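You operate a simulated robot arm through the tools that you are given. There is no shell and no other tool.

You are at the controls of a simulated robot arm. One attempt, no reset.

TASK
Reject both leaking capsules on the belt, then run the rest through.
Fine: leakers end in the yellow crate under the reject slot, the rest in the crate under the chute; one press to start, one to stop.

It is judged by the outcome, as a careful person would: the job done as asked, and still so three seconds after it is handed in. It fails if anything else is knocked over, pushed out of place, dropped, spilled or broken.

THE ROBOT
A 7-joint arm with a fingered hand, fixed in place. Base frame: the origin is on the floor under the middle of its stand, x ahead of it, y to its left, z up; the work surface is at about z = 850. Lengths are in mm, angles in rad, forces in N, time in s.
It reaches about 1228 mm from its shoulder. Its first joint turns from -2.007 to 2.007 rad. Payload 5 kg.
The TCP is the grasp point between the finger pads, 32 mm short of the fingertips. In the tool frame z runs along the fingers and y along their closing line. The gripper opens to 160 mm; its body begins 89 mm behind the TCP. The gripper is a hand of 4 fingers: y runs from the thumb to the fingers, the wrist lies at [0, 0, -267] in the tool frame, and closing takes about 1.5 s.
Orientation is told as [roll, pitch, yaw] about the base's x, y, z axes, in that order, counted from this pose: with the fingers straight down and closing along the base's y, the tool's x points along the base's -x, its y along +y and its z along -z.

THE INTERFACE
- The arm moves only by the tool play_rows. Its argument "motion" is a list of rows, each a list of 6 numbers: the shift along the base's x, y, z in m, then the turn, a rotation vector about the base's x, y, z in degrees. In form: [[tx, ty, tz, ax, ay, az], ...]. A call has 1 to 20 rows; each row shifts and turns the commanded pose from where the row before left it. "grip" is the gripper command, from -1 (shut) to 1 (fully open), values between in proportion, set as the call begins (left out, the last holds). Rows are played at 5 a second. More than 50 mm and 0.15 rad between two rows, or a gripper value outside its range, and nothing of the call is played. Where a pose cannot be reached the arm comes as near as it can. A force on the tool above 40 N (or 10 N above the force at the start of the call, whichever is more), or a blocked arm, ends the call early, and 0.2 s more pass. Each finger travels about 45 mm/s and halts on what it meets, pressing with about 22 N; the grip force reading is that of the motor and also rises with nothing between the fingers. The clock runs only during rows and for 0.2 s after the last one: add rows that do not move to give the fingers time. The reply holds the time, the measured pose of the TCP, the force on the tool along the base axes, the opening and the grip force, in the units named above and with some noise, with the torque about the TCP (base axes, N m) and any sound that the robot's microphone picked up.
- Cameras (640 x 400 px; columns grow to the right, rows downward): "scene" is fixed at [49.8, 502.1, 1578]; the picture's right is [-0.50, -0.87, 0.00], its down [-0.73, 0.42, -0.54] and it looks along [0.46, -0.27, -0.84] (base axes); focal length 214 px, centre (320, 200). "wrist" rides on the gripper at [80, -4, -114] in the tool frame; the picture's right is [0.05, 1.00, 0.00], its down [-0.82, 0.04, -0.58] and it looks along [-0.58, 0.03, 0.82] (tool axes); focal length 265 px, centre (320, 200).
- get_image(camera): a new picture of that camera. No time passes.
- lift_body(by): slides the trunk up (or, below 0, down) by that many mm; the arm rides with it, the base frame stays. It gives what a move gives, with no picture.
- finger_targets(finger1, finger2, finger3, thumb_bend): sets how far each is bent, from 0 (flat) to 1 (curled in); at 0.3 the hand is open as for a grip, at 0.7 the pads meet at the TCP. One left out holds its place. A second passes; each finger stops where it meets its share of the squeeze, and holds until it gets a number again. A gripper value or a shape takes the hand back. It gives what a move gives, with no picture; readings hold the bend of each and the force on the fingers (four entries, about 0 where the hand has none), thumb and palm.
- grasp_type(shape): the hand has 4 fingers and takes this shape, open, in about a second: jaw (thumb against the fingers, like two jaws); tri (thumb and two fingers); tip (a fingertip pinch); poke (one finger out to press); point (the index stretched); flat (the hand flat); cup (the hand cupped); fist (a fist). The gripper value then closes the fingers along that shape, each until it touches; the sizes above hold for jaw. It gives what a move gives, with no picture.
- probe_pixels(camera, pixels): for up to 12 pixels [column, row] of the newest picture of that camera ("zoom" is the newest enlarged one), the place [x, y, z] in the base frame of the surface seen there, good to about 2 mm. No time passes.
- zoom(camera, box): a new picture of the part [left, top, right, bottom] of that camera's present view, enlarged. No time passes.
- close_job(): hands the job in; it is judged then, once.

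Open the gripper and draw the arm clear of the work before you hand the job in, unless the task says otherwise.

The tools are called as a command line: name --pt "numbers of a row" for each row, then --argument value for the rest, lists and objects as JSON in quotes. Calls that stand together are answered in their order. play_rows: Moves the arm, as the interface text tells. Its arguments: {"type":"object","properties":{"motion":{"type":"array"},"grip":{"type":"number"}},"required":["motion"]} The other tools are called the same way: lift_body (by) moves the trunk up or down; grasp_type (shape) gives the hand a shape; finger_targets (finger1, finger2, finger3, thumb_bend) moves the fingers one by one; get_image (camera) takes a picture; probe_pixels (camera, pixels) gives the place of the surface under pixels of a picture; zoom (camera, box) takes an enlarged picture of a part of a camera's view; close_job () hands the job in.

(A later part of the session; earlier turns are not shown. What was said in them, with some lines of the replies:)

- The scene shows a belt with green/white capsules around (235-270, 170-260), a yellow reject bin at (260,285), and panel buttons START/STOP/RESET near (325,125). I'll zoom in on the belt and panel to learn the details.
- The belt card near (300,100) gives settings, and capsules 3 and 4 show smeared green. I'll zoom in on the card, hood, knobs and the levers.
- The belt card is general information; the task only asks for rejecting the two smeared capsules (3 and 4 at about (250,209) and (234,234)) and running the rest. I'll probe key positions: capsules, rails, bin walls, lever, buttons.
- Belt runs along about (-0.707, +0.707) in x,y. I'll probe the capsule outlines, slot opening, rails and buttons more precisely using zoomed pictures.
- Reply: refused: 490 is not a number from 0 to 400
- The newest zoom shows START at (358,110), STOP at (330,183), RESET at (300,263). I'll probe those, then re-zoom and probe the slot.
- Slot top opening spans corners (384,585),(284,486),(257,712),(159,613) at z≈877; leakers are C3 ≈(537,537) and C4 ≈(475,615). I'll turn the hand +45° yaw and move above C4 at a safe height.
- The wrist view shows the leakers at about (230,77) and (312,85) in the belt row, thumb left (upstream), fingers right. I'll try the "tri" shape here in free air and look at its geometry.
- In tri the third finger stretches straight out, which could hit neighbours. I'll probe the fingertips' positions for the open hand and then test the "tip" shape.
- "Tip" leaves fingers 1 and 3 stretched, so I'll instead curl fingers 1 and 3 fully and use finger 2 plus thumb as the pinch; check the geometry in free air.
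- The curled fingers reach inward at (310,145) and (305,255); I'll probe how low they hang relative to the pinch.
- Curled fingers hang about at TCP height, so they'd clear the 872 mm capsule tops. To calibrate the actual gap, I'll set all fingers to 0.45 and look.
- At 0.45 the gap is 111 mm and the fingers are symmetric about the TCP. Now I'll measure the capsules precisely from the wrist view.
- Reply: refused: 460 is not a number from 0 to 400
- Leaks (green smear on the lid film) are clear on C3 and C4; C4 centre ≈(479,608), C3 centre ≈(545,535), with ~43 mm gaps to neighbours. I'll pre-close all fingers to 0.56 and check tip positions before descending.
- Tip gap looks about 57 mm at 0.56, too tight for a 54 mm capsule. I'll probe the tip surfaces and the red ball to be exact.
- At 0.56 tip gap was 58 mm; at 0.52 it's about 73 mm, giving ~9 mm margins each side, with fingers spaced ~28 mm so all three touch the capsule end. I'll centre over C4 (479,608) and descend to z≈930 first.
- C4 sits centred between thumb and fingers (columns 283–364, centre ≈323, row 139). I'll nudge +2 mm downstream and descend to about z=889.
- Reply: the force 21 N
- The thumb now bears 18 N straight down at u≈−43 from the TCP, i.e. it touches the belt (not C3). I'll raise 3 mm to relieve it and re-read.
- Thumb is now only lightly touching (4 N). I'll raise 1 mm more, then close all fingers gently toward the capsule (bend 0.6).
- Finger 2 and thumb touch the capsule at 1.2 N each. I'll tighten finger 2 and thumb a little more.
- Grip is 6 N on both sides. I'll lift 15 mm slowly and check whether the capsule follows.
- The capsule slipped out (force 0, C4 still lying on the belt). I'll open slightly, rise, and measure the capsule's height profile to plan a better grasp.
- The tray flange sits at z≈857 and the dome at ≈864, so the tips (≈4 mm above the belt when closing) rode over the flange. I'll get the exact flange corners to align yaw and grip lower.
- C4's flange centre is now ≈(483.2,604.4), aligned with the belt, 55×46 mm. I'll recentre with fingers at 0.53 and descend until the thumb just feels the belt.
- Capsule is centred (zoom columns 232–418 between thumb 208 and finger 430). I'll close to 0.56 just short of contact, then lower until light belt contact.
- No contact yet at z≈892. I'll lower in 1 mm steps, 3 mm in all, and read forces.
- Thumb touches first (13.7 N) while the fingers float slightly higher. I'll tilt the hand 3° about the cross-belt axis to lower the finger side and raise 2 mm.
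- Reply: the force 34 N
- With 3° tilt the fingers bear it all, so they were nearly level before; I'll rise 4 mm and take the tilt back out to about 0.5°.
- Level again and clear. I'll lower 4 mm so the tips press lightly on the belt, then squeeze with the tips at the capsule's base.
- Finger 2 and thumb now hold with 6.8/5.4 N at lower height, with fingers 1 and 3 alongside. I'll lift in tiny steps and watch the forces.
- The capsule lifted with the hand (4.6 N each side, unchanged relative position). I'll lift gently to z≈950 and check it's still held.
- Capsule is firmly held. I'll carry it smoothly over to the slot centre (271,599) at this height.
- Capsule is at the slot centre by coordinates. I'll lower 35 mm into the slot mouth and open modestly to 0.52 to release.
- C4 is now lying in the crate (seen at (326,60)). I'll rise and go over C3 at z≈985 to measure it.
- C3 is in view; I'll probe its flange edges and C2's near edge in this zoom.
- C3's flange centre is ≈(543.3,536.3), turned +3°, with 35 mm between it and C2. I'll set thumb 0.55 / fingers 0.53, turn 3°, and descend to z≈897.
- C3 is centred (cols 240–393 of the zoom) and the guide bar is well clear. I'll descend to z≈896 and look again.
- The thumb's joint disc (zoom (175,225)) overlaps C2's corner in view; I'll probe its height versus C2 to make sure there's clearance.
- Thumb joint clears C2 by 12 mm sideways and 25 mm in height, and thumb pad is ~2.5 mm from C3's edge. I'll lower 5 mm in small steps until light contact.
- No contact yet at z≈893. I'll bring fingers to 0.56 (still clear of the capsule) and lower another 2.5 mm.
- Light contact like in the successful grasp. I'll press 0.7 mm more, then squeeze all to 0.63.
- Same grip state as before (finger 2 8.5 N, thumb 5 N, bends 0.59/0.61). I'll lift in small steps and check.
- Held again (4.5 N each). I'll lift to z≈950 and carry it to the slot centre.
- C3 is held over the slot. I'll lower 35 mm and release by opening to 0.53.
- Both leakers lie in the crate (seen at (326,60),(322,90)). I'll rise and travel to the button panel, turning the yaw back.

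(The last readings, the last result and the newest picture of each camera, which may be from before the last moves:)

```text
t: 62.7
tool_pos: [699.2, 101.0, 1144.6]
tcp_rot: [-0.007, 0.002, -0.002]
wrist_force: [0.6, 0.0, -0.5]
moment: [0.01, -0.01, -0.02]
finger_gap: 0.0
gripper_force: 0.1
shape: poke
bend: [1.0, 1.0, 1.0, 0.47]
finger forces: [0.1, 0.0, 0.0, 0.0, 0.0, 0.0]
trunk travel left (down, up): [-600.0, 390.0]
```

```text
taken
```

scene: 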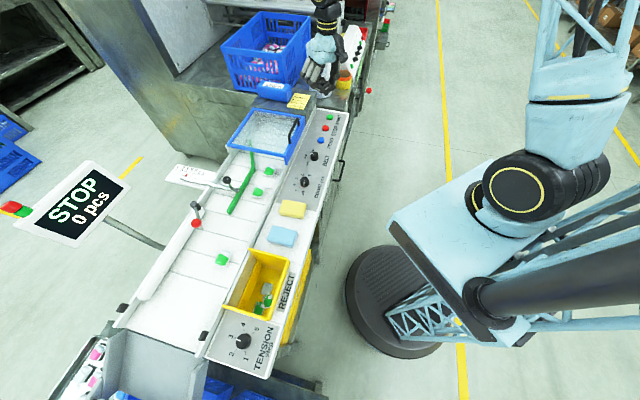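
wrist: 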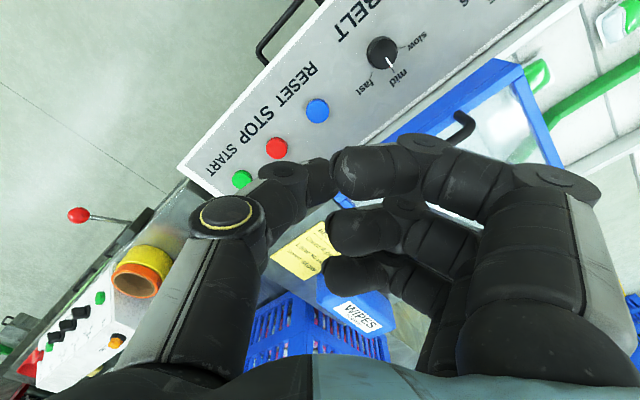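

Poke here just curls the fingers with the thumb out. Before choosing, I'll check obstacles around START (jug, wipes box, cup) by zooming in and probing them.

zoom --camera "scene" --box '[270, 20, 390, 150]'

zoom --camera "wrist" --box '[0, 100, 400, 350]'

probe_pixels --camera "wrist" --pixels '[[242, 179], [276, 147], [317, 110], [135, 275], [130, 255], [80, 215], [180, 225], [345, 300], [300, 300], [250, 310], [210, 190], [165, 200]]'

```text
3.08 times, centred on (330, 85) of scene
```

zoom: 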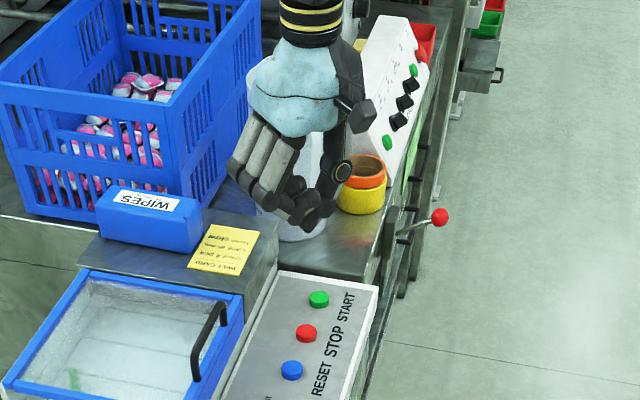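

```text
1.60 times, centred on (200, 225) of wrist
```

zoom: 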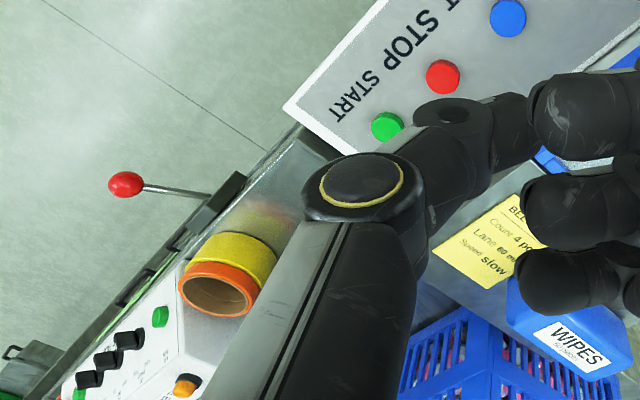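

```text
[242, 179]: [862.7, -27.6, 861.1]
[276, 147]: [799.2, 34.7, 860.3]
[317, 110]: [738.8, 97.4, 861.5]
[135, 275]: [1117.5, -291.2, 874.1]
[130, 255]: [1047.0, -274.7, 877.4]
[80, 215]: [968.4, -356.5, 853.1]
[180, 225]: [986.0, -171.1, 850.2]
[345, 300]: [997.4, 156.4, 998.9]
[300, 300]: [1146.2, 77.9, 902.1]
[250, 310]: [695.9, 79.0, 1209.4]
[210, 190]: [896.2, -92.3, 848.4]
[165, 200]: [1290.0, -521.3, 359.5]
```

The jug, cup and wipes box are ≥150 mm from START. I'll form a narrow two-digit tip (finger 2 and thumb pressed together, others curled) and move above START at (865.5,-27.5).

finger_targets --finger1 1.0 --finger2 0.7 --finger3 1.0 --thumb_bend 0.7

play_rows --pt "0.0333 -0.0257 -0.02 0 0 0" --pt "0.0333 -0.0257 -0.02 0 0 0" --pt "0.0333 -0.0257 -0.02 0 0 0" --pt "0.0333 -0.0257 -0.02 0 0 0" --pt "0.0331 -0.0257 -0.02 0 0 0" --pt "0 0 -0.045 0 0 0" --pt "0 0 0 0 0 0"

get_image --camera "wrist"

zoom --camera "scene" --box '[280, 50, 380, 150]'

```text
t: 63.7
tool_pos: [697.9, 100.2, 1143.7]
tcp_rot: [-0.006, -0.001, -0.001]
wrist_force: [0.6, 0.1, -0.3]
moment: [-0.01, -0.02, 0.02]
finger_gap: 51.8
gripper_force: 0.0
shape: fingers
bend: [1.0, 0.93, 1.0, 0.68]
finger forces: [0.0, 0.1, 0.0, 0.0, 0.0, 0.0]
trunk travel left (down, up): [-600.0, 390.0]
```

```text
t: 65.3
tool_pos: [864.5, -30.4, 1000.0]
tcp_rot: [-0.008, 0.0, -0.001]
wrist_force: [0.1, 0.1, 0.3]
moment: [-0.02, 0.0, -0.02]
finger_gap: 51.6
gripper_force: 0.0
shape: fingers
bend: [1.0, 0.93, 1.0, 0.68]
finger forces: [0.0, 0.0, 0.0, 0.0, 0.1, 0.1]
trunk travel left (down, up): [-600.0, 390.0]
```

```text
taken
```

wrist: 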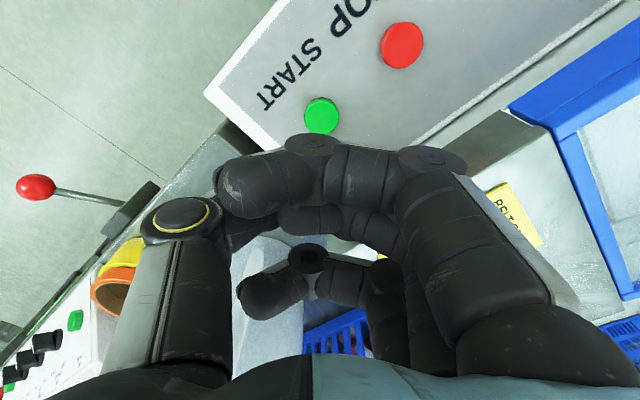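

```text
4.00 times, centred on (330, 100) of scene
```

zoom: 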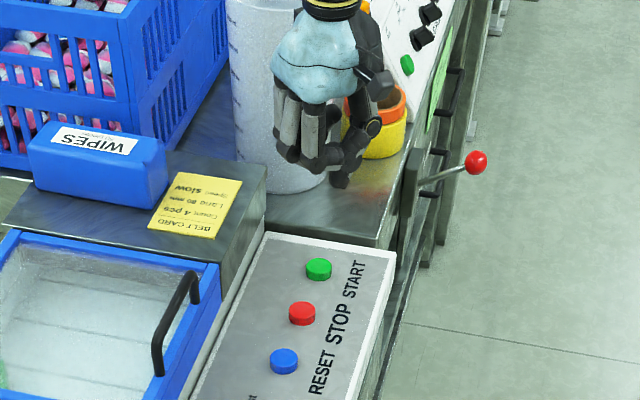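

Finger 2 got blocked by the thumb (0.93). I'll open the thumb, set finger 2 to 0.7, then close the thumb onto it.

finger_targets --thumb_bend 0.4

finger_targets --finger2 0.69

finger_targets --thumb_bend 0.69

get_image --camera "wrist"

zoom --camera "scene" --box '[300, 60, 370, 130]'

```text
t: 66.3
tool_pos: [864.0, -31.9, 1000.8]
tcp_rot: [-0.006, 0.001, -0.002]
wrist_force: [0.0, -0.7, 0.4]
moment: [0.01, -0.01, 0.05]
finger_gap: 69.8
gripper_force: 0.0
shape: fingers
bend: [1.0, 0.7, 1.0, 0.4]
finger forces: [0.1, 0.0, 0.0, 0.0, 0.0, 0.0]
trunk travel left (down, up): [-600.0, 390.0]
```

```text
t: 67.3
tool_pos: [865.7, -30.6, 1001.0]
tcp_rot: [-0.007, 0.0, -0.002]
wrist_force: [0.3, -0.1, -1.2]
moment: [0.01, 0.03, 0.01]
finger_gap: 69.5
gripper_force: 0.1
shape: fingers
bend: [1.0, 0.69, 1.0, 0.4]
finger forces: [0.1, 0.0, 0.0, 0.1, 0.0, 0.0]
trunk travel left (down, up): [-600.0, 390.0]
```

```text
t: 68.3
tool_pos: [864.5, -30.9, 1000.6]
tcp_rot: [-0.007, 0.0, -0.001]
wrist_force: [-0.6, -0.4, 0.5]
moment: [-0.03, 0.03, -0.02]
finger_gap: 51.1
gripper_force: 0.2
shape: fingers
bend: [1.0, 0.69, 1.0, 0.69]
finger forces: [0.0, 0.0, 0.0, 0.0, 0.1, 0.0]
trunk travel left (down, up): [-600.0, 390.0]
```

```text
taken
```

wrist: 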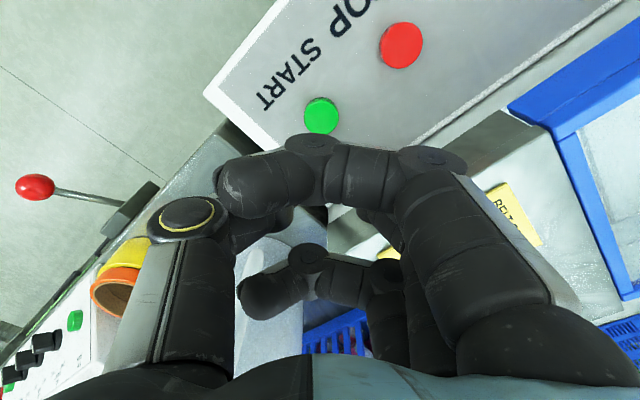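

```text
5.71 times, centred on (335, 95) of scene
```

zoom: 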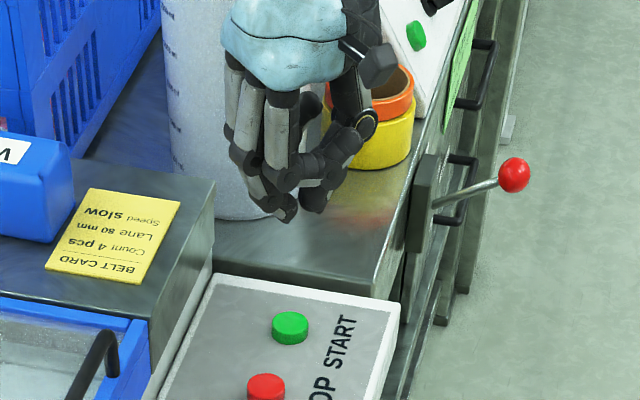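

The two tips now meet (zoom (287,213) and (312,206)). I'll probe them to know where the pressing tip is relative to START.

probe_pixels --camera "zoom" --pixels '[[287, 215], [283, 205], [313, 207], [315, 195], [302, 190], [270, 195], [290, 322], [290, 330]]'

zoom --camera "wrist" --box '[280, 80, 360, 140]'

probe_pixels --camera "zoom" --pixels '[[320, 250], [330, 270], [320, 140], [200, 280], [450, 280], [320, 330]]'

```text
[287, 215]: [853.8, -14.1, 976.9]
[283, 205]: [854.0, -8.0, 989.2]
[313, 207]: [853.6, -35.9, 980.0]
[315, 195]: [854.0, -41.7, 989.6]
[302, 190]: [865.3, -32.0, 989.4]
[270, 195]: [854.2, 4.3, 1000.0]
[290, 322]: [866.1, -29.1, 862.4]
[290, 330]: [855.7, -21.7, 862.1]
```

```text
6.67 times, centred on (320, 110) of wrist
```

zoom: 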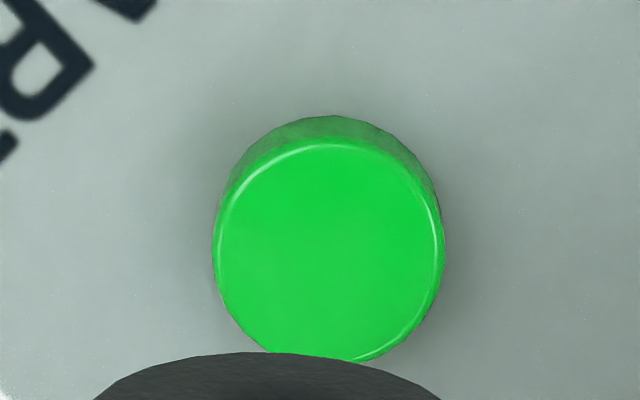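

```text
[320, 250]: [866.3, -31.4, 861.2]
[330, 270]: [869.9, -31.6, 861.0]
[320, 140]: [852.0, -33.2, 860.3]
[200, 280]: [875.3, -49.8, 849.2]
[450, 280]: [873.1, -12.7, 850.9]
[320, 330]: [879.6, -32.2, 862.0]
```

START centre ≈(866,-30), the tip pair is right above it. I'll descend to just above the button (z≈905).

play_rows --pt "0.0015 0.0005 -0.03 0 0 0" --pt "0 0 -0.03 0 0 0" --pt "0 0 -0.025 0 0 0" --pt "0 0 -0.01 0 0 0" --pt "0 0 0 0 0 0"

get_image --camera "wrist"

zoom --camera "scene" --box '[300, 80, 370, 150]'

```text
t: 69.5
tool_pos: [868.5, -28.8, 905.4]
tcp_rot: [-0.006, 0.002, -0.002]
wrist_force: [0.1, -0.3, 0.0]
moment: [0.0, 0.03, -0.01]
finger_gap: 51.2
gripper_force: 0.0
shape: fingers
bend: [1.0, 0.69, 1.0, 0.69]
finger forces: [0.0, 0.1, 0.1, 0.0, 0.0, 0.1]
trunk travel left (down, up): [-600.0, 390.0]
```

```text
taken
```

wrist: 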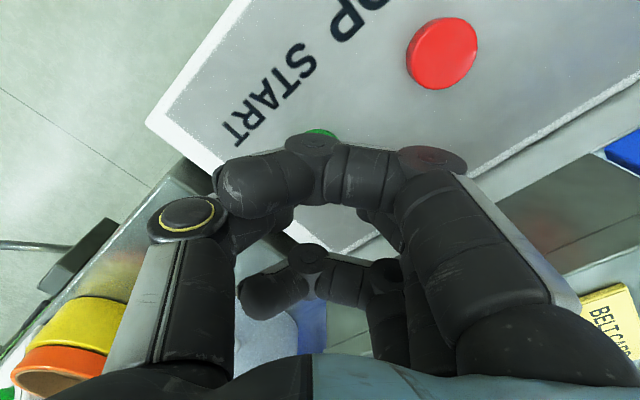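

```text
5.71 times, centred on (335, 115) of scene
```

zoom: 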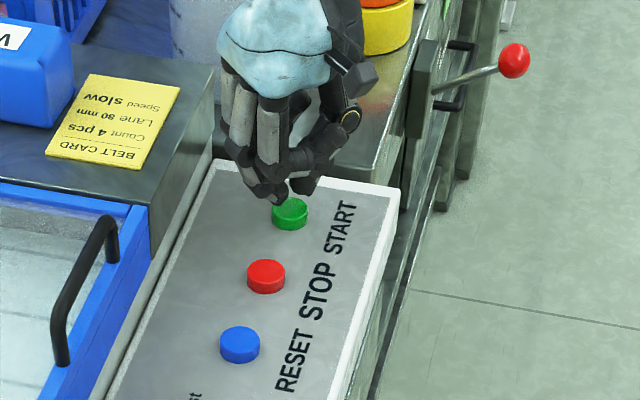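

Tips are close above START (tips at zoom (278,200) and (302,190), button at (290,212)). I'll probe them once more before pressing.

probe_pixels --camera "zoom" --pixels '[[278, 202], [280, 196], [302, 191], [303, 184], [290, 195], [293, 215], [276, 217], [304, 212]]'

```text
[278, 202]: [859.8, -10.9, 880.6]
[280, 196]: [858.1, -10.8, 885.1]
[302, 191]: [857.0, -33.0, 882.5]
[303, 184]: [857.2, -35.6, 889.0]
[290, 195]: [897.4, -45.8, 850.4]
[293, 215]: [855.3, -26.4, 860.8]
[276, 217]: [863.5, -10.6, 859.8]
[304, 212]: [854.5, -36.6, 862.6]
```

Finger 2 and thumb straddle the button's centre. I'll press down in small steps to z≈894 and read force/sound.

play_rows --pt "0 0 -0.004 0 0 0" --pt "0 0 -0.003 0 0 0" --pt "0 0 -0.002 0 0 0" --pt "0 0 -0.002 0 0 0"

```text
t: 70.5
tool_pos: [867.3, -29.0, 894.8]
tcp_rot: [-0.006, 0.0, -0.001]
wrist_force: [1.4, -0.5, 0.4]
moment: [-0.05, -0.02, 0.04]
finger_gap: 51.1
gripper_force: 0.2
shape: fingers
bend: [1.0, 0.69, 1.0, 0.69]
finger forces: [0.0, 0.0, 0.0, 0.1, 1.3, 0.0]
trunk travel left (down, up): [-600.0, 390.0]
```

Thumb just starts to touch (1.3 N) at z≈894. I'll continue down 4 mm in small steps.

play_rows --pt "0 0 -0.002 0 0 0" --pt "0 0 -0.002 0 0 0"

```text
t: 71.1
tool_pos: [867.8, -27.6, 891.6]
tcp_rot: [-0.007, 0.0, -0.003]
wrist_force: [-2.0, -1.5, 6.8]
moment: [-0.16, 0.04, -0.03]
finger_gap: 50.8
gripper_force: 3.5
shape: fingers
bend: [1.0, 0.69, 1.0, 0.69]
finger forces: [0.0, 0.1, 0.0, 0.0, 6.0, 0.0]
trunk travel left (down, up): [-600.0, 390.0]
heard: click
```

A click was heard: START is pressed. I'll raise straight off the button and look at the display.

play_rows --pt "0 0 0.02 0 0 0" --pt "0 0 0.03 0 0 0"

get_image --camera "scene"

zoom --camera "scene" --box '[0, 150, 144, 240]'

```text
t: 71.7
tool_pos: [867.4, -28.2, 940.5]
tcp_rot: [-0.007, -0.001, 0.0]
wrist_force: [0.0, 0.1, -0.7]
moment: [-0.02, -0.02, -0.02]
finger_gap: 51.0
gripper_force: 0.2
shape: fingers
bend: [1.0, 0.69, 1.0, 0.69]
finger forces: [0.0, 0.1, 0.1, 0.1, 0.0, 0.0]
trunk travel left (down, up): [-600.0, 390.0]
```

```text
taken
```

scene: 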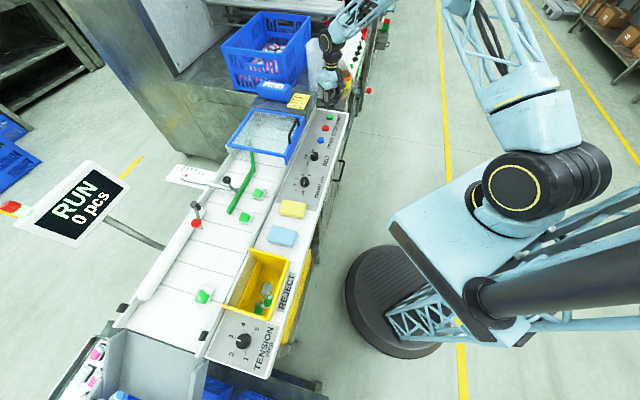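

```text
4.44 times, centred on (72, 195) of scene
```

zoom: 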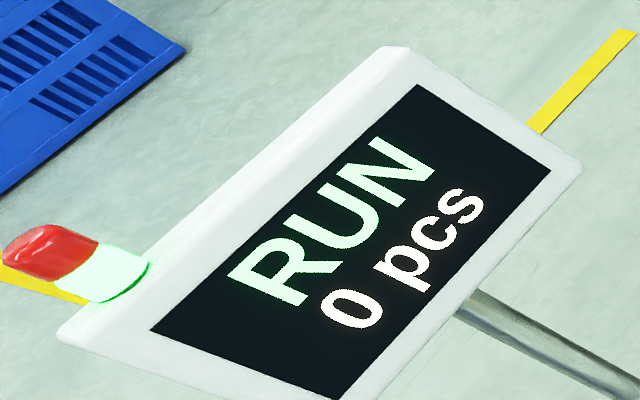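

Display shows RUN and capsules are moving (lead at (203,297)). I'll move above STOP at height and watch the capsules run through.

play_rows --pt "-0.0215 0.0214 0 0 0 0" --pt "-0.0215 0.0214 0 0 0 0" --pt "-0.0215 0.0214 0 0 0 0" --pt "0 0 0 0 0 0"

get_image --camera "scene"

```text
t: 72.7
tool_pos: [802.3, 37.9, 941.2]
tcp_rot: [-0.006, -0.001, -0.002]
wrist_force: [-0.1, 0.8, -0.2]
moment: [0.01, 0.01, 0.0]
finger_gap: 50.9
gripper_force: 0.1
shape: fingers
bend: [1.0, 0.69, 1.0, 0.69]
finger forces: [0.1, 0.0, 0.0, 0.0, 0.0, 0.0]
trunk travel left (down, up): [-600.0, 390.0]
```

```text
taken
```

scene: 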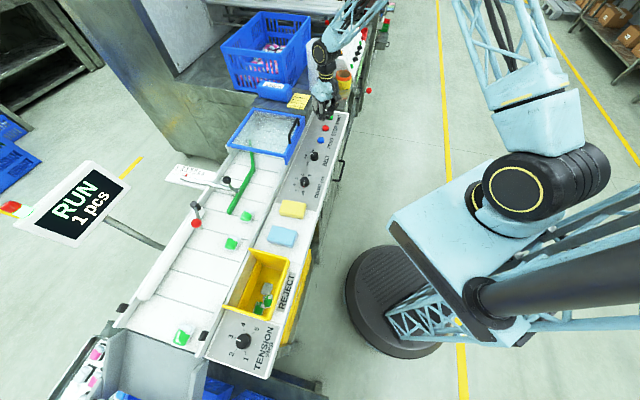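

Count is 1 and C5 is at the chute edge (183,335); C2 and C1 follow at (231,243),(246,215). I'll lower to just above STOP (z≈908) while waiting.

play_rows --pt "0 0 -0.012 0 0 0" --pt "0 0 -0.012 0 0 0" --pt "0 0 -0.008 0 0 0" --pt "0 0 0 0 0 0" --pt "0 0 0 0 0 0"

get_image --camera "scene"

zoom --camera "scene" --box '[80, 280, 240, 400]'

zoom --camera "scene" --box '[290, 80, 360, 150]'

```text
t: 73.9
tool_pos: [801.6, 36.7, 908.5]
tcp_rot: [-0.007, 0.0, -0.001]
wrist_force: [0.1, 0.8, -0.4]
moment: [-0.01, -0.03, -0.02]
finger_gap: 50.9
gripper_force: 0.2
shape: fingers
bend: [1.0, 0.69, 1.0, 0.69]
finger forces: [0.0, 0.0, 0.0, 0.0, 0.0, 0.1]
trunk travel left (down, up): [-600.0, 390.0]
```

```text
taken
```

scene: 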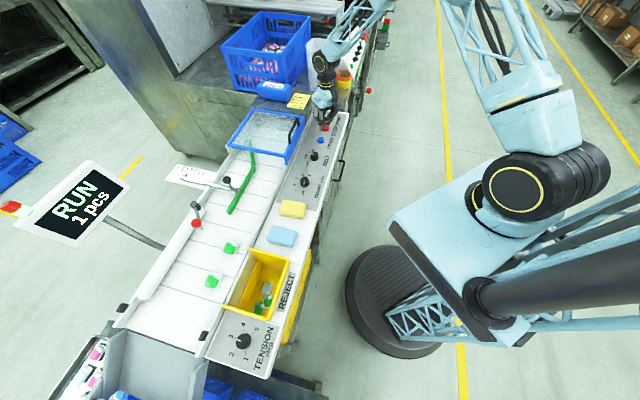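

```text
3.33 times, centred on (160, 340) of scene
```

zoom: 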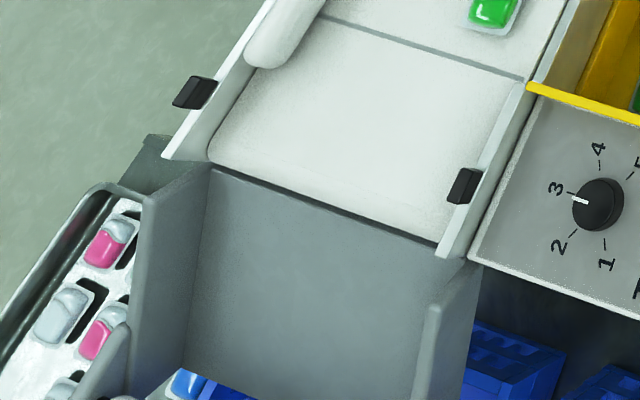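

```text
5.71 times, centred on (325, 115) of scene
```

zoom: 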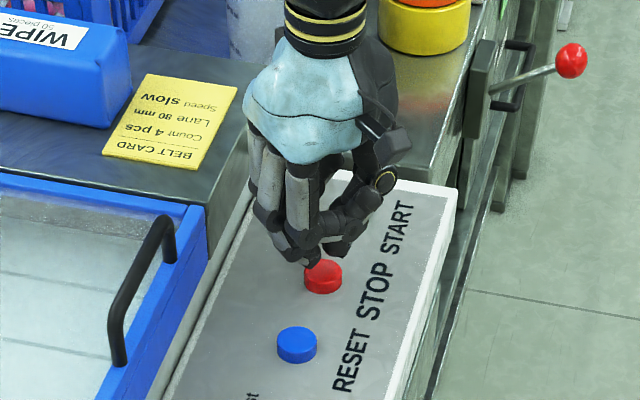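

C5 has gone down the chute; C2 is at (212,281), C1 at (229,247). I'll wait ~2 s more above STOP.

play_rows --pt "0 0 0 0 0 0" --pt "0 0 0 0 0 0" --pt "0 0 0 0 0 0" --pt "0 0 0 0 0 0" --pt "0 0 0 0 0 0" --pt "0 0 0 0 0 0" --pt "0 0 0 0 0 0" --pt "0 0 0 0 0 0" --pt "0 0 0 0 0 0"

get_image --camera "scene"

```text
t: 75.9
tool_pos: [801.3, 36.9, 908.5]
tcp_rot: [-0.007, 0.0, -0.002]
wrist_force: [-0.3, 0.0, 0.3]
moment: [0.0, -0.02, 0.02]
finger_gap: 50.9
gripper_force: 0.0
shape: fingers
bend: [1.0, 0.69, 1.0, 0.69]
finger forces: [0.0, 0.1, 0.0, 0.1, 0.0, 0.1]
trunk travel left (down, up): [-600.0, 390.0]
```

```text
taken
```

scene: 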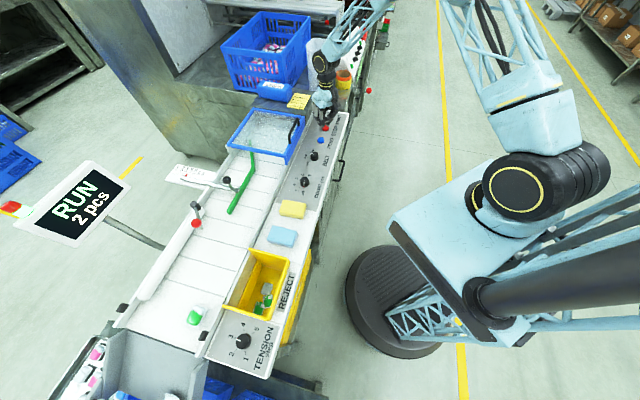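

Count is 2, C1 is at (195,316) near the belt end. I'll wait another 1.4 s for it to drop down the chute.

play_rows --pt "0 0 0 0 0 0" --pt "0 0 0 0 0 0" --pt "0 0 0 0 0 0" --pt "0 0 0 0 0 0" --pt "0 0 0 0 0 0" --pt "0 0 0 0 0 0"

get_image --camera "scene"

zoom --camera "scene" --box '[80, 280, 272, 400]'

```text
t: 77.3
tool_pos: [801.0, 36.7, 909.2]
tcp_rot: [-0.006, 0.0, -0.003]
wrist_force: [-0.5, 0.0, 0.0]
moment: [0.02, -0.01, -0.01]
finger_gap: 50.9
gripper_force: 0.0
shape: fingers
bend: [1.0, 0.69, 1.0, 0.69]
finger forces: [0.0, 0.0, 0.1, 0.0, 0.0, 0.0]
trunk travel left (down, up): [-600.0, 390.0]
```

```text
taken
```

scene: 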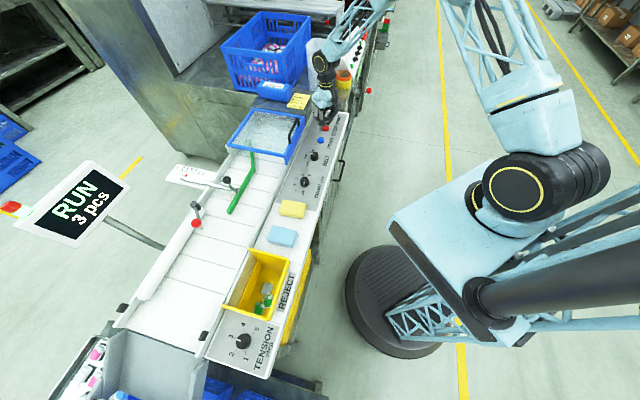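

```text
3.33 times, centred on (176, 340) of scene
```

zoom: 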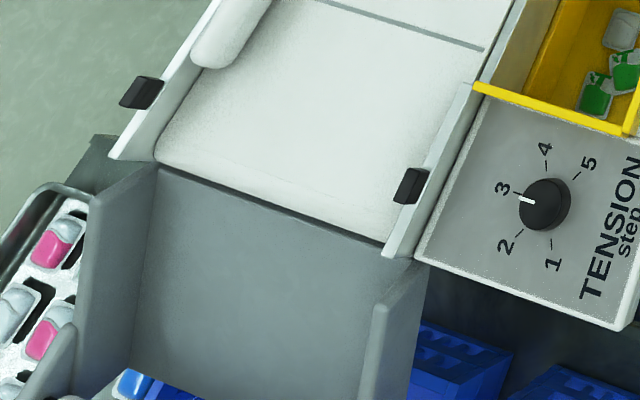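

All three good capsules counted (3 pcs) and the belt is empty. I'll go down to touch STOP (z≈894) first.

play_rows --pt "0.0015 -0.0005 -0.006 0 0 0" --pt "0 0 -0.005 0 0 0" --pt "0 0 -0.003 0 0 0"

```text
t: 78.1
tool_pos: [803.7, 37.8, 896.2]
tcp_rot: [-0.007, -0.001, 0.002]
wrist_force: [0.5, 0.2, 1.7]
moment: [0.0, 0.0, -0.03]
finger_gap: 51.0
gripper_force: 0.9
shape: fingers
bend: [1.0, 0.69, 1.0, 0.69]
finger forces: [0.1, 0.0, 0.1, 0.0, 1.3, 0.0]
trunk travel left (down, up): [-600.0, 390.0]
heard: click
```

A click was heard at 1.3 N; I'll check the display before doing anything else.

get_image --camera "scene"

zoom --camera "scene" --box '[0, 150, 144, 240]'

zoom --camera "scene" --box '[290, 80, 360, 150]'

```text
taken
```

scene: 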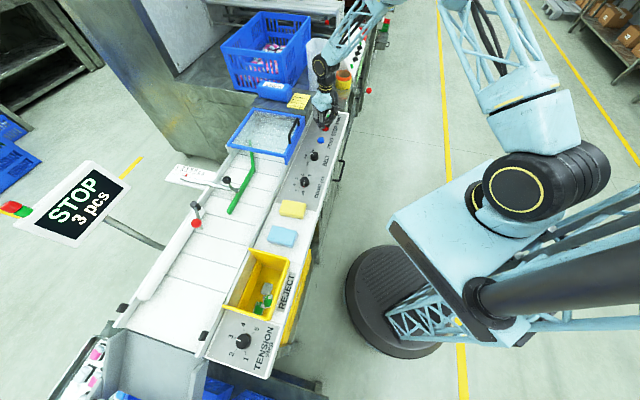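

```text
4.44 times, centred on (72, 195) of scene
```

zoom: 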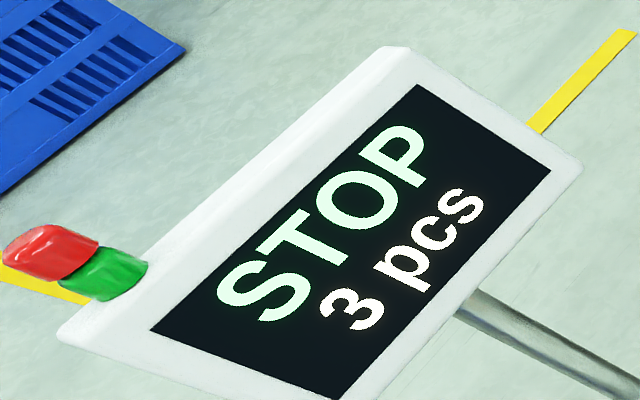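

```text
5.71 times, centred on (325, 115) of scene
```

zoom: 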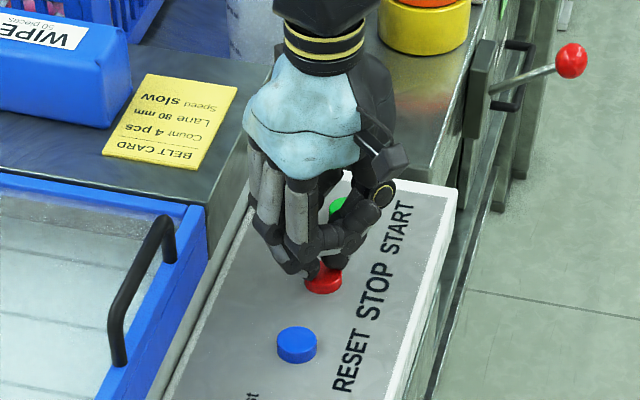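

Display shows STOP, 3 pcs. I'll raise straight off STOP, well up, then open the hand.

play_rows --pt "0 0 0.02 0 0 0" --pt "0 0 0.04 0 0 0" --pt "0 0 0.045 0 0 0" --pt "0 0 0.045 0 0 0" --pt "0 0 0.045 0 0 0" --pt "0 0 0.045 0 0 0" --pt "0 0 0 0 0 0"

grasp_type --shape "jaw"

zoom --camera "scene" --box '[0, 150, 144, 240]'

zoom --camera "scene" --box '[200, 240, 304, 330]'

```text
t: 79.7
tool_pos: [804.2, 36.5, 1133.8]
tcp_rot: [-0.008, 0.0, -0.003]
wrist_force: [0.6, -0.5, 0.7]
moment: [0.01, -0.04, 0.0]
finger_gap: 51.1
gripper_force: 0.2
shape: fingers
bend: [1.0, 0.69, 1.0, 0.69]
finger forces: [0.0, 0.0, 0.0, 0.0, 0.1, 0.1]
trunk travel left (down, up): [-600.0, 390.0]
```

```text
t: 80.6
tool_pos: [803.9, 35.4, 1136.0]
tcp_rot: [-0.008, -0.001, -0.001]
wrist_force: [-0.3, 0.1, 0.4]
moment: [-0.01, 0.02, 0.0]
finger_gap: 160.1
gripper_force: 0.1
shape: jaw
bend: [0.3, 0.3, 0.3, 0.3]
finger forces: [0.1, 0.0, 0.1, 0.0, 0.0, 0.0]
trunk travel left (down, up): [-600.0, 390.0]
```

```text
4.44 times, centred on (72, 195) of scene
```

zoom: 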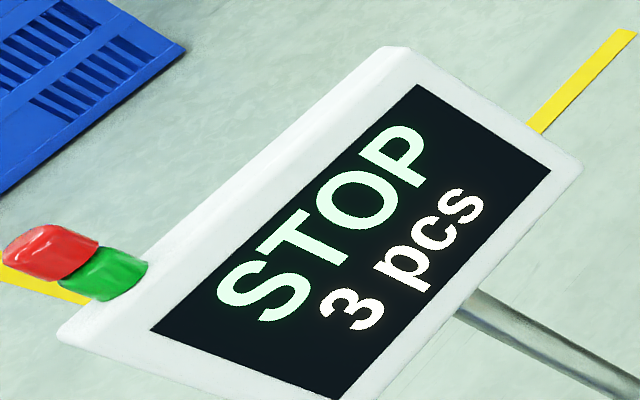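

```text
4.44 times, centred on (252, 285) of scene
```

zoom: 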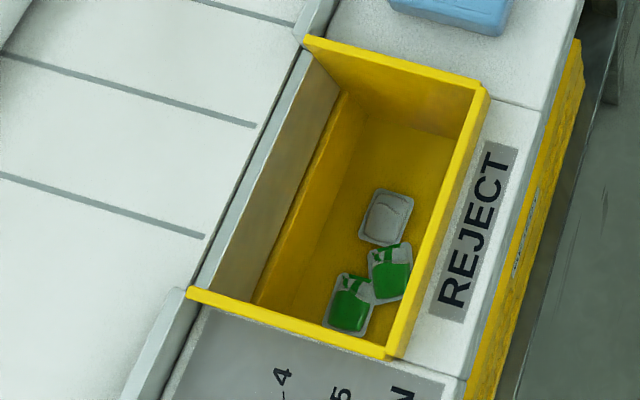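

Display holds STOP / 3 pcs and leakers are in the yellow crate. I'll retrace my earlier path back toward the slot side to inspect the crate under the chute with the wrist camera.

play_rows --pt "-0.035 0.0215 0.003 0 0 0" --pt "-0.035 0.0215 0.003 0 0 0" --pt "-0.034 0.0215 0.003 0 0 0" --pt "-0.0268 0.03125 0 0 0 3" --pt "-0.0268 0.03125 0 0 0 3" --pt "-0.0268 0.03125 0 0 0 3" --pt "-0.0268 0.03125 0 0 0 3" --pt "-0.0268 0.03125 0 0 0 3" --pt "-0.0268 0.03125 0 0 0 3" --pt "-0.0268 0.03125 0 0 0 3" --pt "-0.0268 0.03125 0 0 0 3" --pt "-0.0268 0.03125 0 0 0 3" --pt "-0.0268 0.03125 0 0 0 3" --pt "-0.0268 0.03125 0 0 0 3" --pt "-0.0268 0.03125 0 0 0 3" --pt "-0.0268 0.03125 0 0 0 3" --pt "-0.0268 0.03125 0 0 0 3" --pt "-0.0268 0.03125 0 0 0 3" --pt "-0.0268 0.03125 0 0 0 0" --pt "0 0 0 0 0 0"

get_image --camera "wrist"

get_image --camera "scene"

```text
t: 84.8
tool_pos: [270.6, 602.1, 1143.4]
tcp_rot: [-0.007, -0.001, 0.785]
wrist_force: [-0.1, 0.3, 0.9]
moment: [0.0, 0.05, 0.03]
finger_gap: 160.0
gripper_force: 0.1
shape: jaw
bend: [0.3, 0.3, 0.3, 0.3]
finger forces: [0.0, 0.0, 0.0, 0.0, 0.0, 0.0]
trunk travel left (down, up): [-600.0, 390.0]
```

```text
taken
```

wrist: 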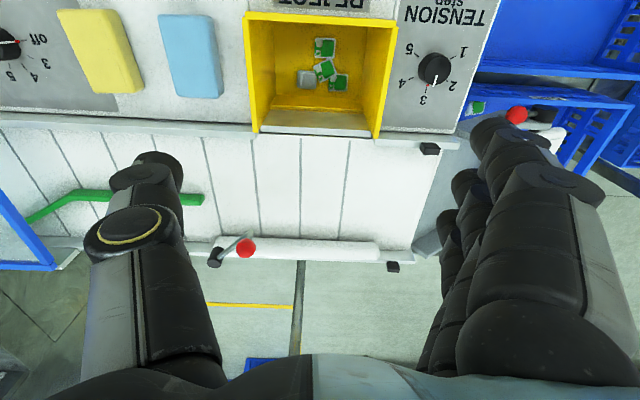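

```text
taken
```

scene: 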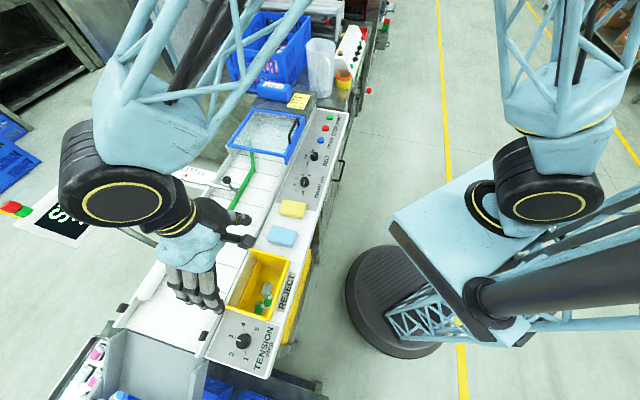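

The reject crate holds the old grey one plus three green leakers (one old, two new). I'll shift 160 mm downstream at this height to look into the chute crate.

play_rows --pt "-0.028 0.028 0.01 0 0 0" --pt "-0.028 0.028 0.01 0 0 0" --pt "-0.028 0.028 0.01 0 0 0" --pt "-0.028 0.028 0.01 0 0 0" --pt "0 0 0 0 0 0"

get_image --camera "wrist"

```text
t: 86.0
tool_pos: [158.6, 712.4, 1183.4]
tcp_rot: [-0.008, 0.0, 0.783]
wrist_force: [0.6, -0.4, 0.3]
moment: [-0.02, 0.07, 0.01]
finger_gap: 160.0
gripper_force: 0.1
shape: jaw
bend: [0.3, 0.3, 0.3, 0.3]
finger forces: [0.0, 0.0, 0.1, 0.0, 0.1, 0.0]
trunk travel left (down, up): [-600.0, 390.0]
```

```text
taken
```

wrist: 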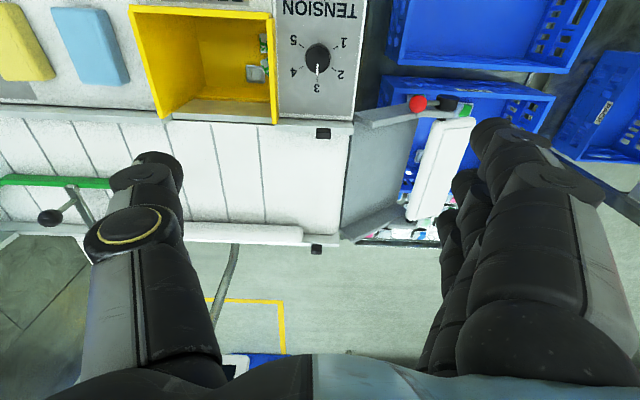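

Below the chute there's a flap and a blue crate; I'll zoom in to see where the capsules landed.

zoom --camera "wrist" --box '[330, 70, 570, 250]'

```text
2.22 times, centred on (450, 160) of wrist
```

zoom: 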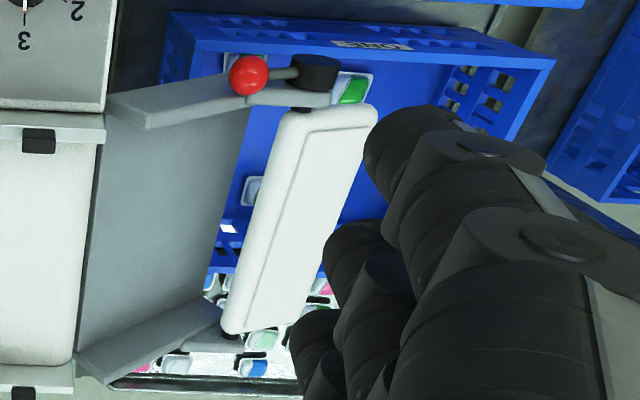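

At least one green capsule is seen in the blue crate at zoom (352,90), but the fingers hide the rest. I'll shift another 100 mm downstream for a clear look.

play_rows --pt "-0.024 0.024 0.01 0 0 0" --pt "-0.024 0.024 0.01 0 0 0" --pt "-0.024 0.024 0 0 0 0" --pt "0 0 0 0 0 0"

get_image --camera "wrist"

zoom --camera "wrist" --box '[260, 60, 500, 210]'

```text
t: 87.0
tool_pos: [86.1, 783.1, 1203.0]
tcp_rot: [-0.007, -0.001, 0.783]
wrist_force: [0.2, -0.4, 0.0]
moment: [0.02, 0.0, -0.04]
finger_gap: 160.1
gripper_force: 0.1
shape: jaw
bend: [0.3, 0.3, 0.3, 0.3]
finger forces: [0.1, 0.1, 0.1, 0.0, 0.0, 0.0]
trunk travel left (down, up): [-600.0, 390.0]
```

```text
taken
```

wrist: 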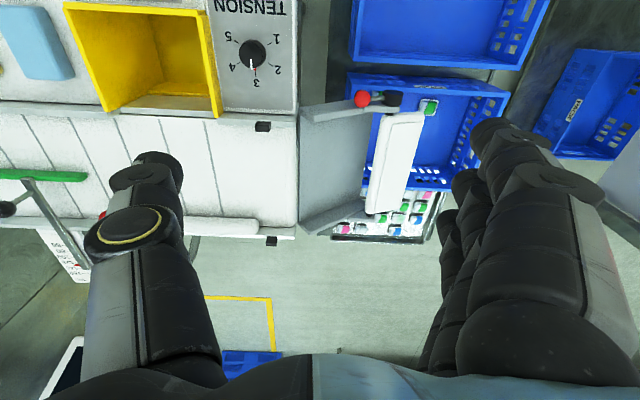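

```text
2.67 times, centred on (380, 135) of wrist
```

zoom: 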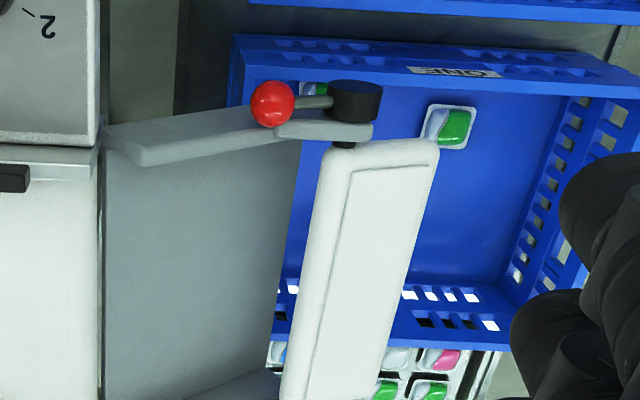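

In the blue crate I see capsules at zoom (450,125) and (313,88), with possibly a third behind the flap. I'll probe them.

probe_pixels --camera "zoom" --pixels '[[455, 125], [315, 88], [480, 200], [440, 60], [600, 100], [290, 230], [385, 385], [430, 390], [372, 200]]'

zoom --camera "wrist" --box '[350, 75, 450, 135]'

zoom --camera "wrist" --box '[320, 170, 460, 250]'

```text
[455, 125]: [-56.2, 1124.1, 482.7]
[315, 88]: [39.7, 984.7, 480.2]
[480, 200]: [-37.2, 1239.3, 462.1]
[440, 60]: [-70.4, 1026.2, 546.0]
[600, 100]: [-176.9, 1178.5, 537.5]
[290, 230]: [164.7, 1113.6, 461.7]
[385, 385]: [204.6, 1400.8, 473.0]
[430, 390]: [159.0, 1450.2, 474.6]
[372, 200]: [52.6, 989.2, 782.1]
```

```text
6.40 times, centred on (400, 105) of wrist
```

zoom: 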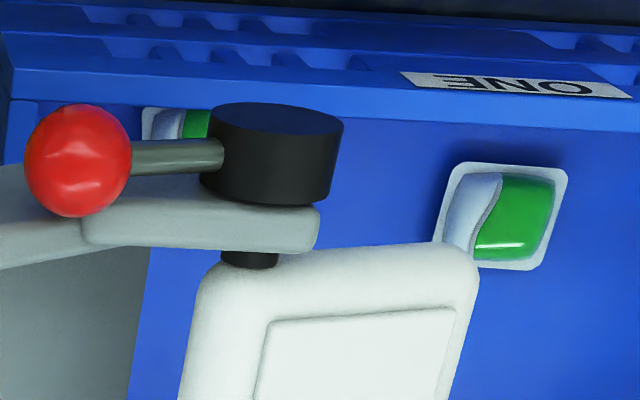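

```text
4.57 times, centred on (390, 210) of wrist
```

zoom: 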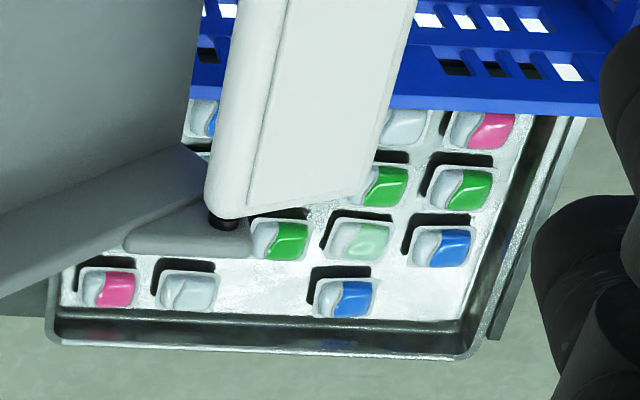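

Two capsules are confirmed in crate "ONE" under the chute at z≈480; I'll move back upstream a bit where the third was visible beneath the flap edge.

play_rows --pt "0.024 -0.024 0 0 0 0" --pt "0.024 -0.024 -0.01 0 0 0" --pt "0.024 -0.024 -0.01 0 0 0" --pt "0 0 0 0 0 0"

zoom --camera "wrist" --box '[380, 80, 480, 180]'

```text
t: 88.0
tool_pos: [158.6, 710.0, 1183.2]
tcp_rot: [-0.007, 0.001, 0.785]
wrist_force: [-0.5, -0.2, 0.2]
moment: [0.0, -0.02, -0.01]
finger_gap: 160.1
gripper_force: 0.0
shape: jaw
bend: [0.3, 0.3, 0.3, 0.3]
finger forces: [0.1, 0.1, 0.0, 0.1, 0.0, 0.1]
trunk travel left (down, up): [-600.0, 390.0]
```

```text
4.00 times, centred on (430, 130) of wrist
```

zoom: 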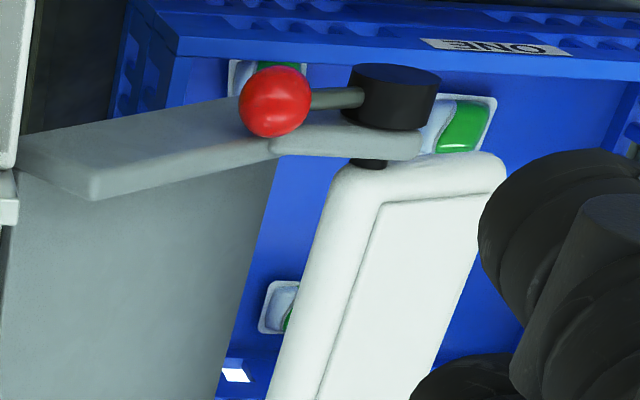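

All three good capsules are in crate "ONE" (zoom (255,75),(460,125),(280,305)). I'll draw the arm back to near its starting place, clear of the line.

play_rows --pt "0.0268 -0.0322 0.001 0 0 -2.5" --pt "0.0268 -0.0322 0.001 0 0 -2.5" --pt "0.0268 -0.0322 0.001 0 0 -2.5" --pt "0.0268 -0.0322 0.001 0 0 -2.5" --pt "0.0268 -0.0322 0.001 0 0 -2.5" --pt "0.0268 -0.0322 0.001 0 0 -2.5" --pt "0.0268 -0.0322 0.001 0 0 -2.5" --pt "0.0268 -0.0322 0.001 0 0 -2.5" --pt "0.0268 -0.0322 0.001 0 0 -2.5" --pt "0.0268 -0.0322 0.001 0 0 -2.5" --pt "0.0268 -0.0322 0.001 0 0 -2.5" --pt "0.0268 -0.0322 0.001 0 0 -2.5" --pt "0.0268 -0.0322 0.001 0 0 -2.5" --pt "0.0268 -0.0322 0.001 0 0 -2.5" --pt "0.0268 -0.0322 0.001 0 0 -2.5" --pt "0.0268 -0.0322 0.001 0 0 -2.5" --pt "0.0268 -0.0322 0.001 0 0 -2.5" --pt "0.0268 -0.0322 0.001 0 0 -2.5" --pt "0 0 0 0 0 0"

get_image --camera "scene"

zoom --camera "scene" --box '[180, 140, 340, 240]'

```text
t: 92.0
tool_pos: [641.5, 131.8, 1201.5]
tcp_rot: [-0.007, 0.001, -0.001]
wrist_force: [0.0, 0.0, 0.1]
moment: [0.02, 0.03, 0.01]
finger_gap: 160.0
gripper_force: 0.1
shape: jaw
bend: [0.3, 0.3, 0.3, 0.3]
finger forces: [0.0, 0.1, 0.0, 0.1, 0.0, 0.1]
trunk travel left (down, up): [-600.0, 390.0]
```

```text
taken
```

scene: 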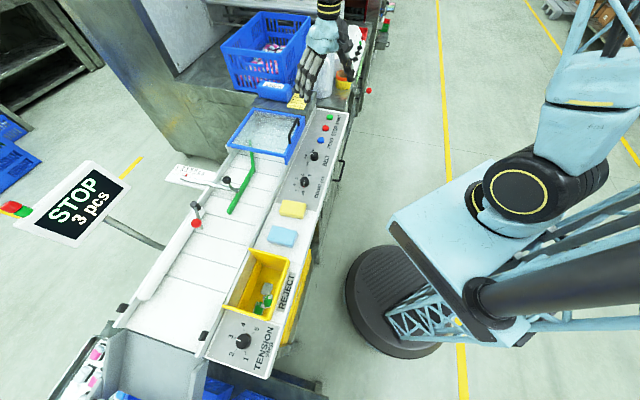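

```text
4.00 times, centred on (260, 190) of scene
```

zoom: 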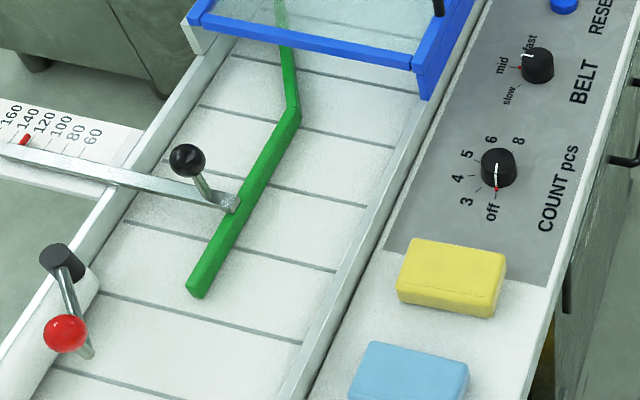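

The belt is empty and stopped (STOP, 3 pcs), the leakers are in the yellow crate, and the three good capsules are in the crate under the chute. Guide, dials, levers and sponges look unchanged, and the hand is open and clear, so I'm handing the job in.

close_job

```text
The job is handed in.
```

The job is done and handed in: both leaking capsules are in the yellow crate under the reject slot, and the other three went through to the crate under the chute.

- **Leakers:** I lifted both off the belt by hand before starting it. The first lift slipped and left the capsule lying on the belt; the second try held. The wrist camera then showed both in the yellow crate, beside the two rejects already there.
- **The rest:** the counter read 3 pcs. I saw all three in the blue crate marked "ONE" under the chute.
- **Buttons:** START was pressed once and STOP once. The display reads STOP and the belt is empty.
- **Belt card:** the card by the hood gives count 4, lane 80 mm and speed slow. The task didn't ask for those settings, so I left the dials and lane guide as they were (count off, lane about 140 mm, speed mid).

In the last pictures the guide, dials, levers and sponges looked unchanged. The hand was open and clear of the line when I handed in.
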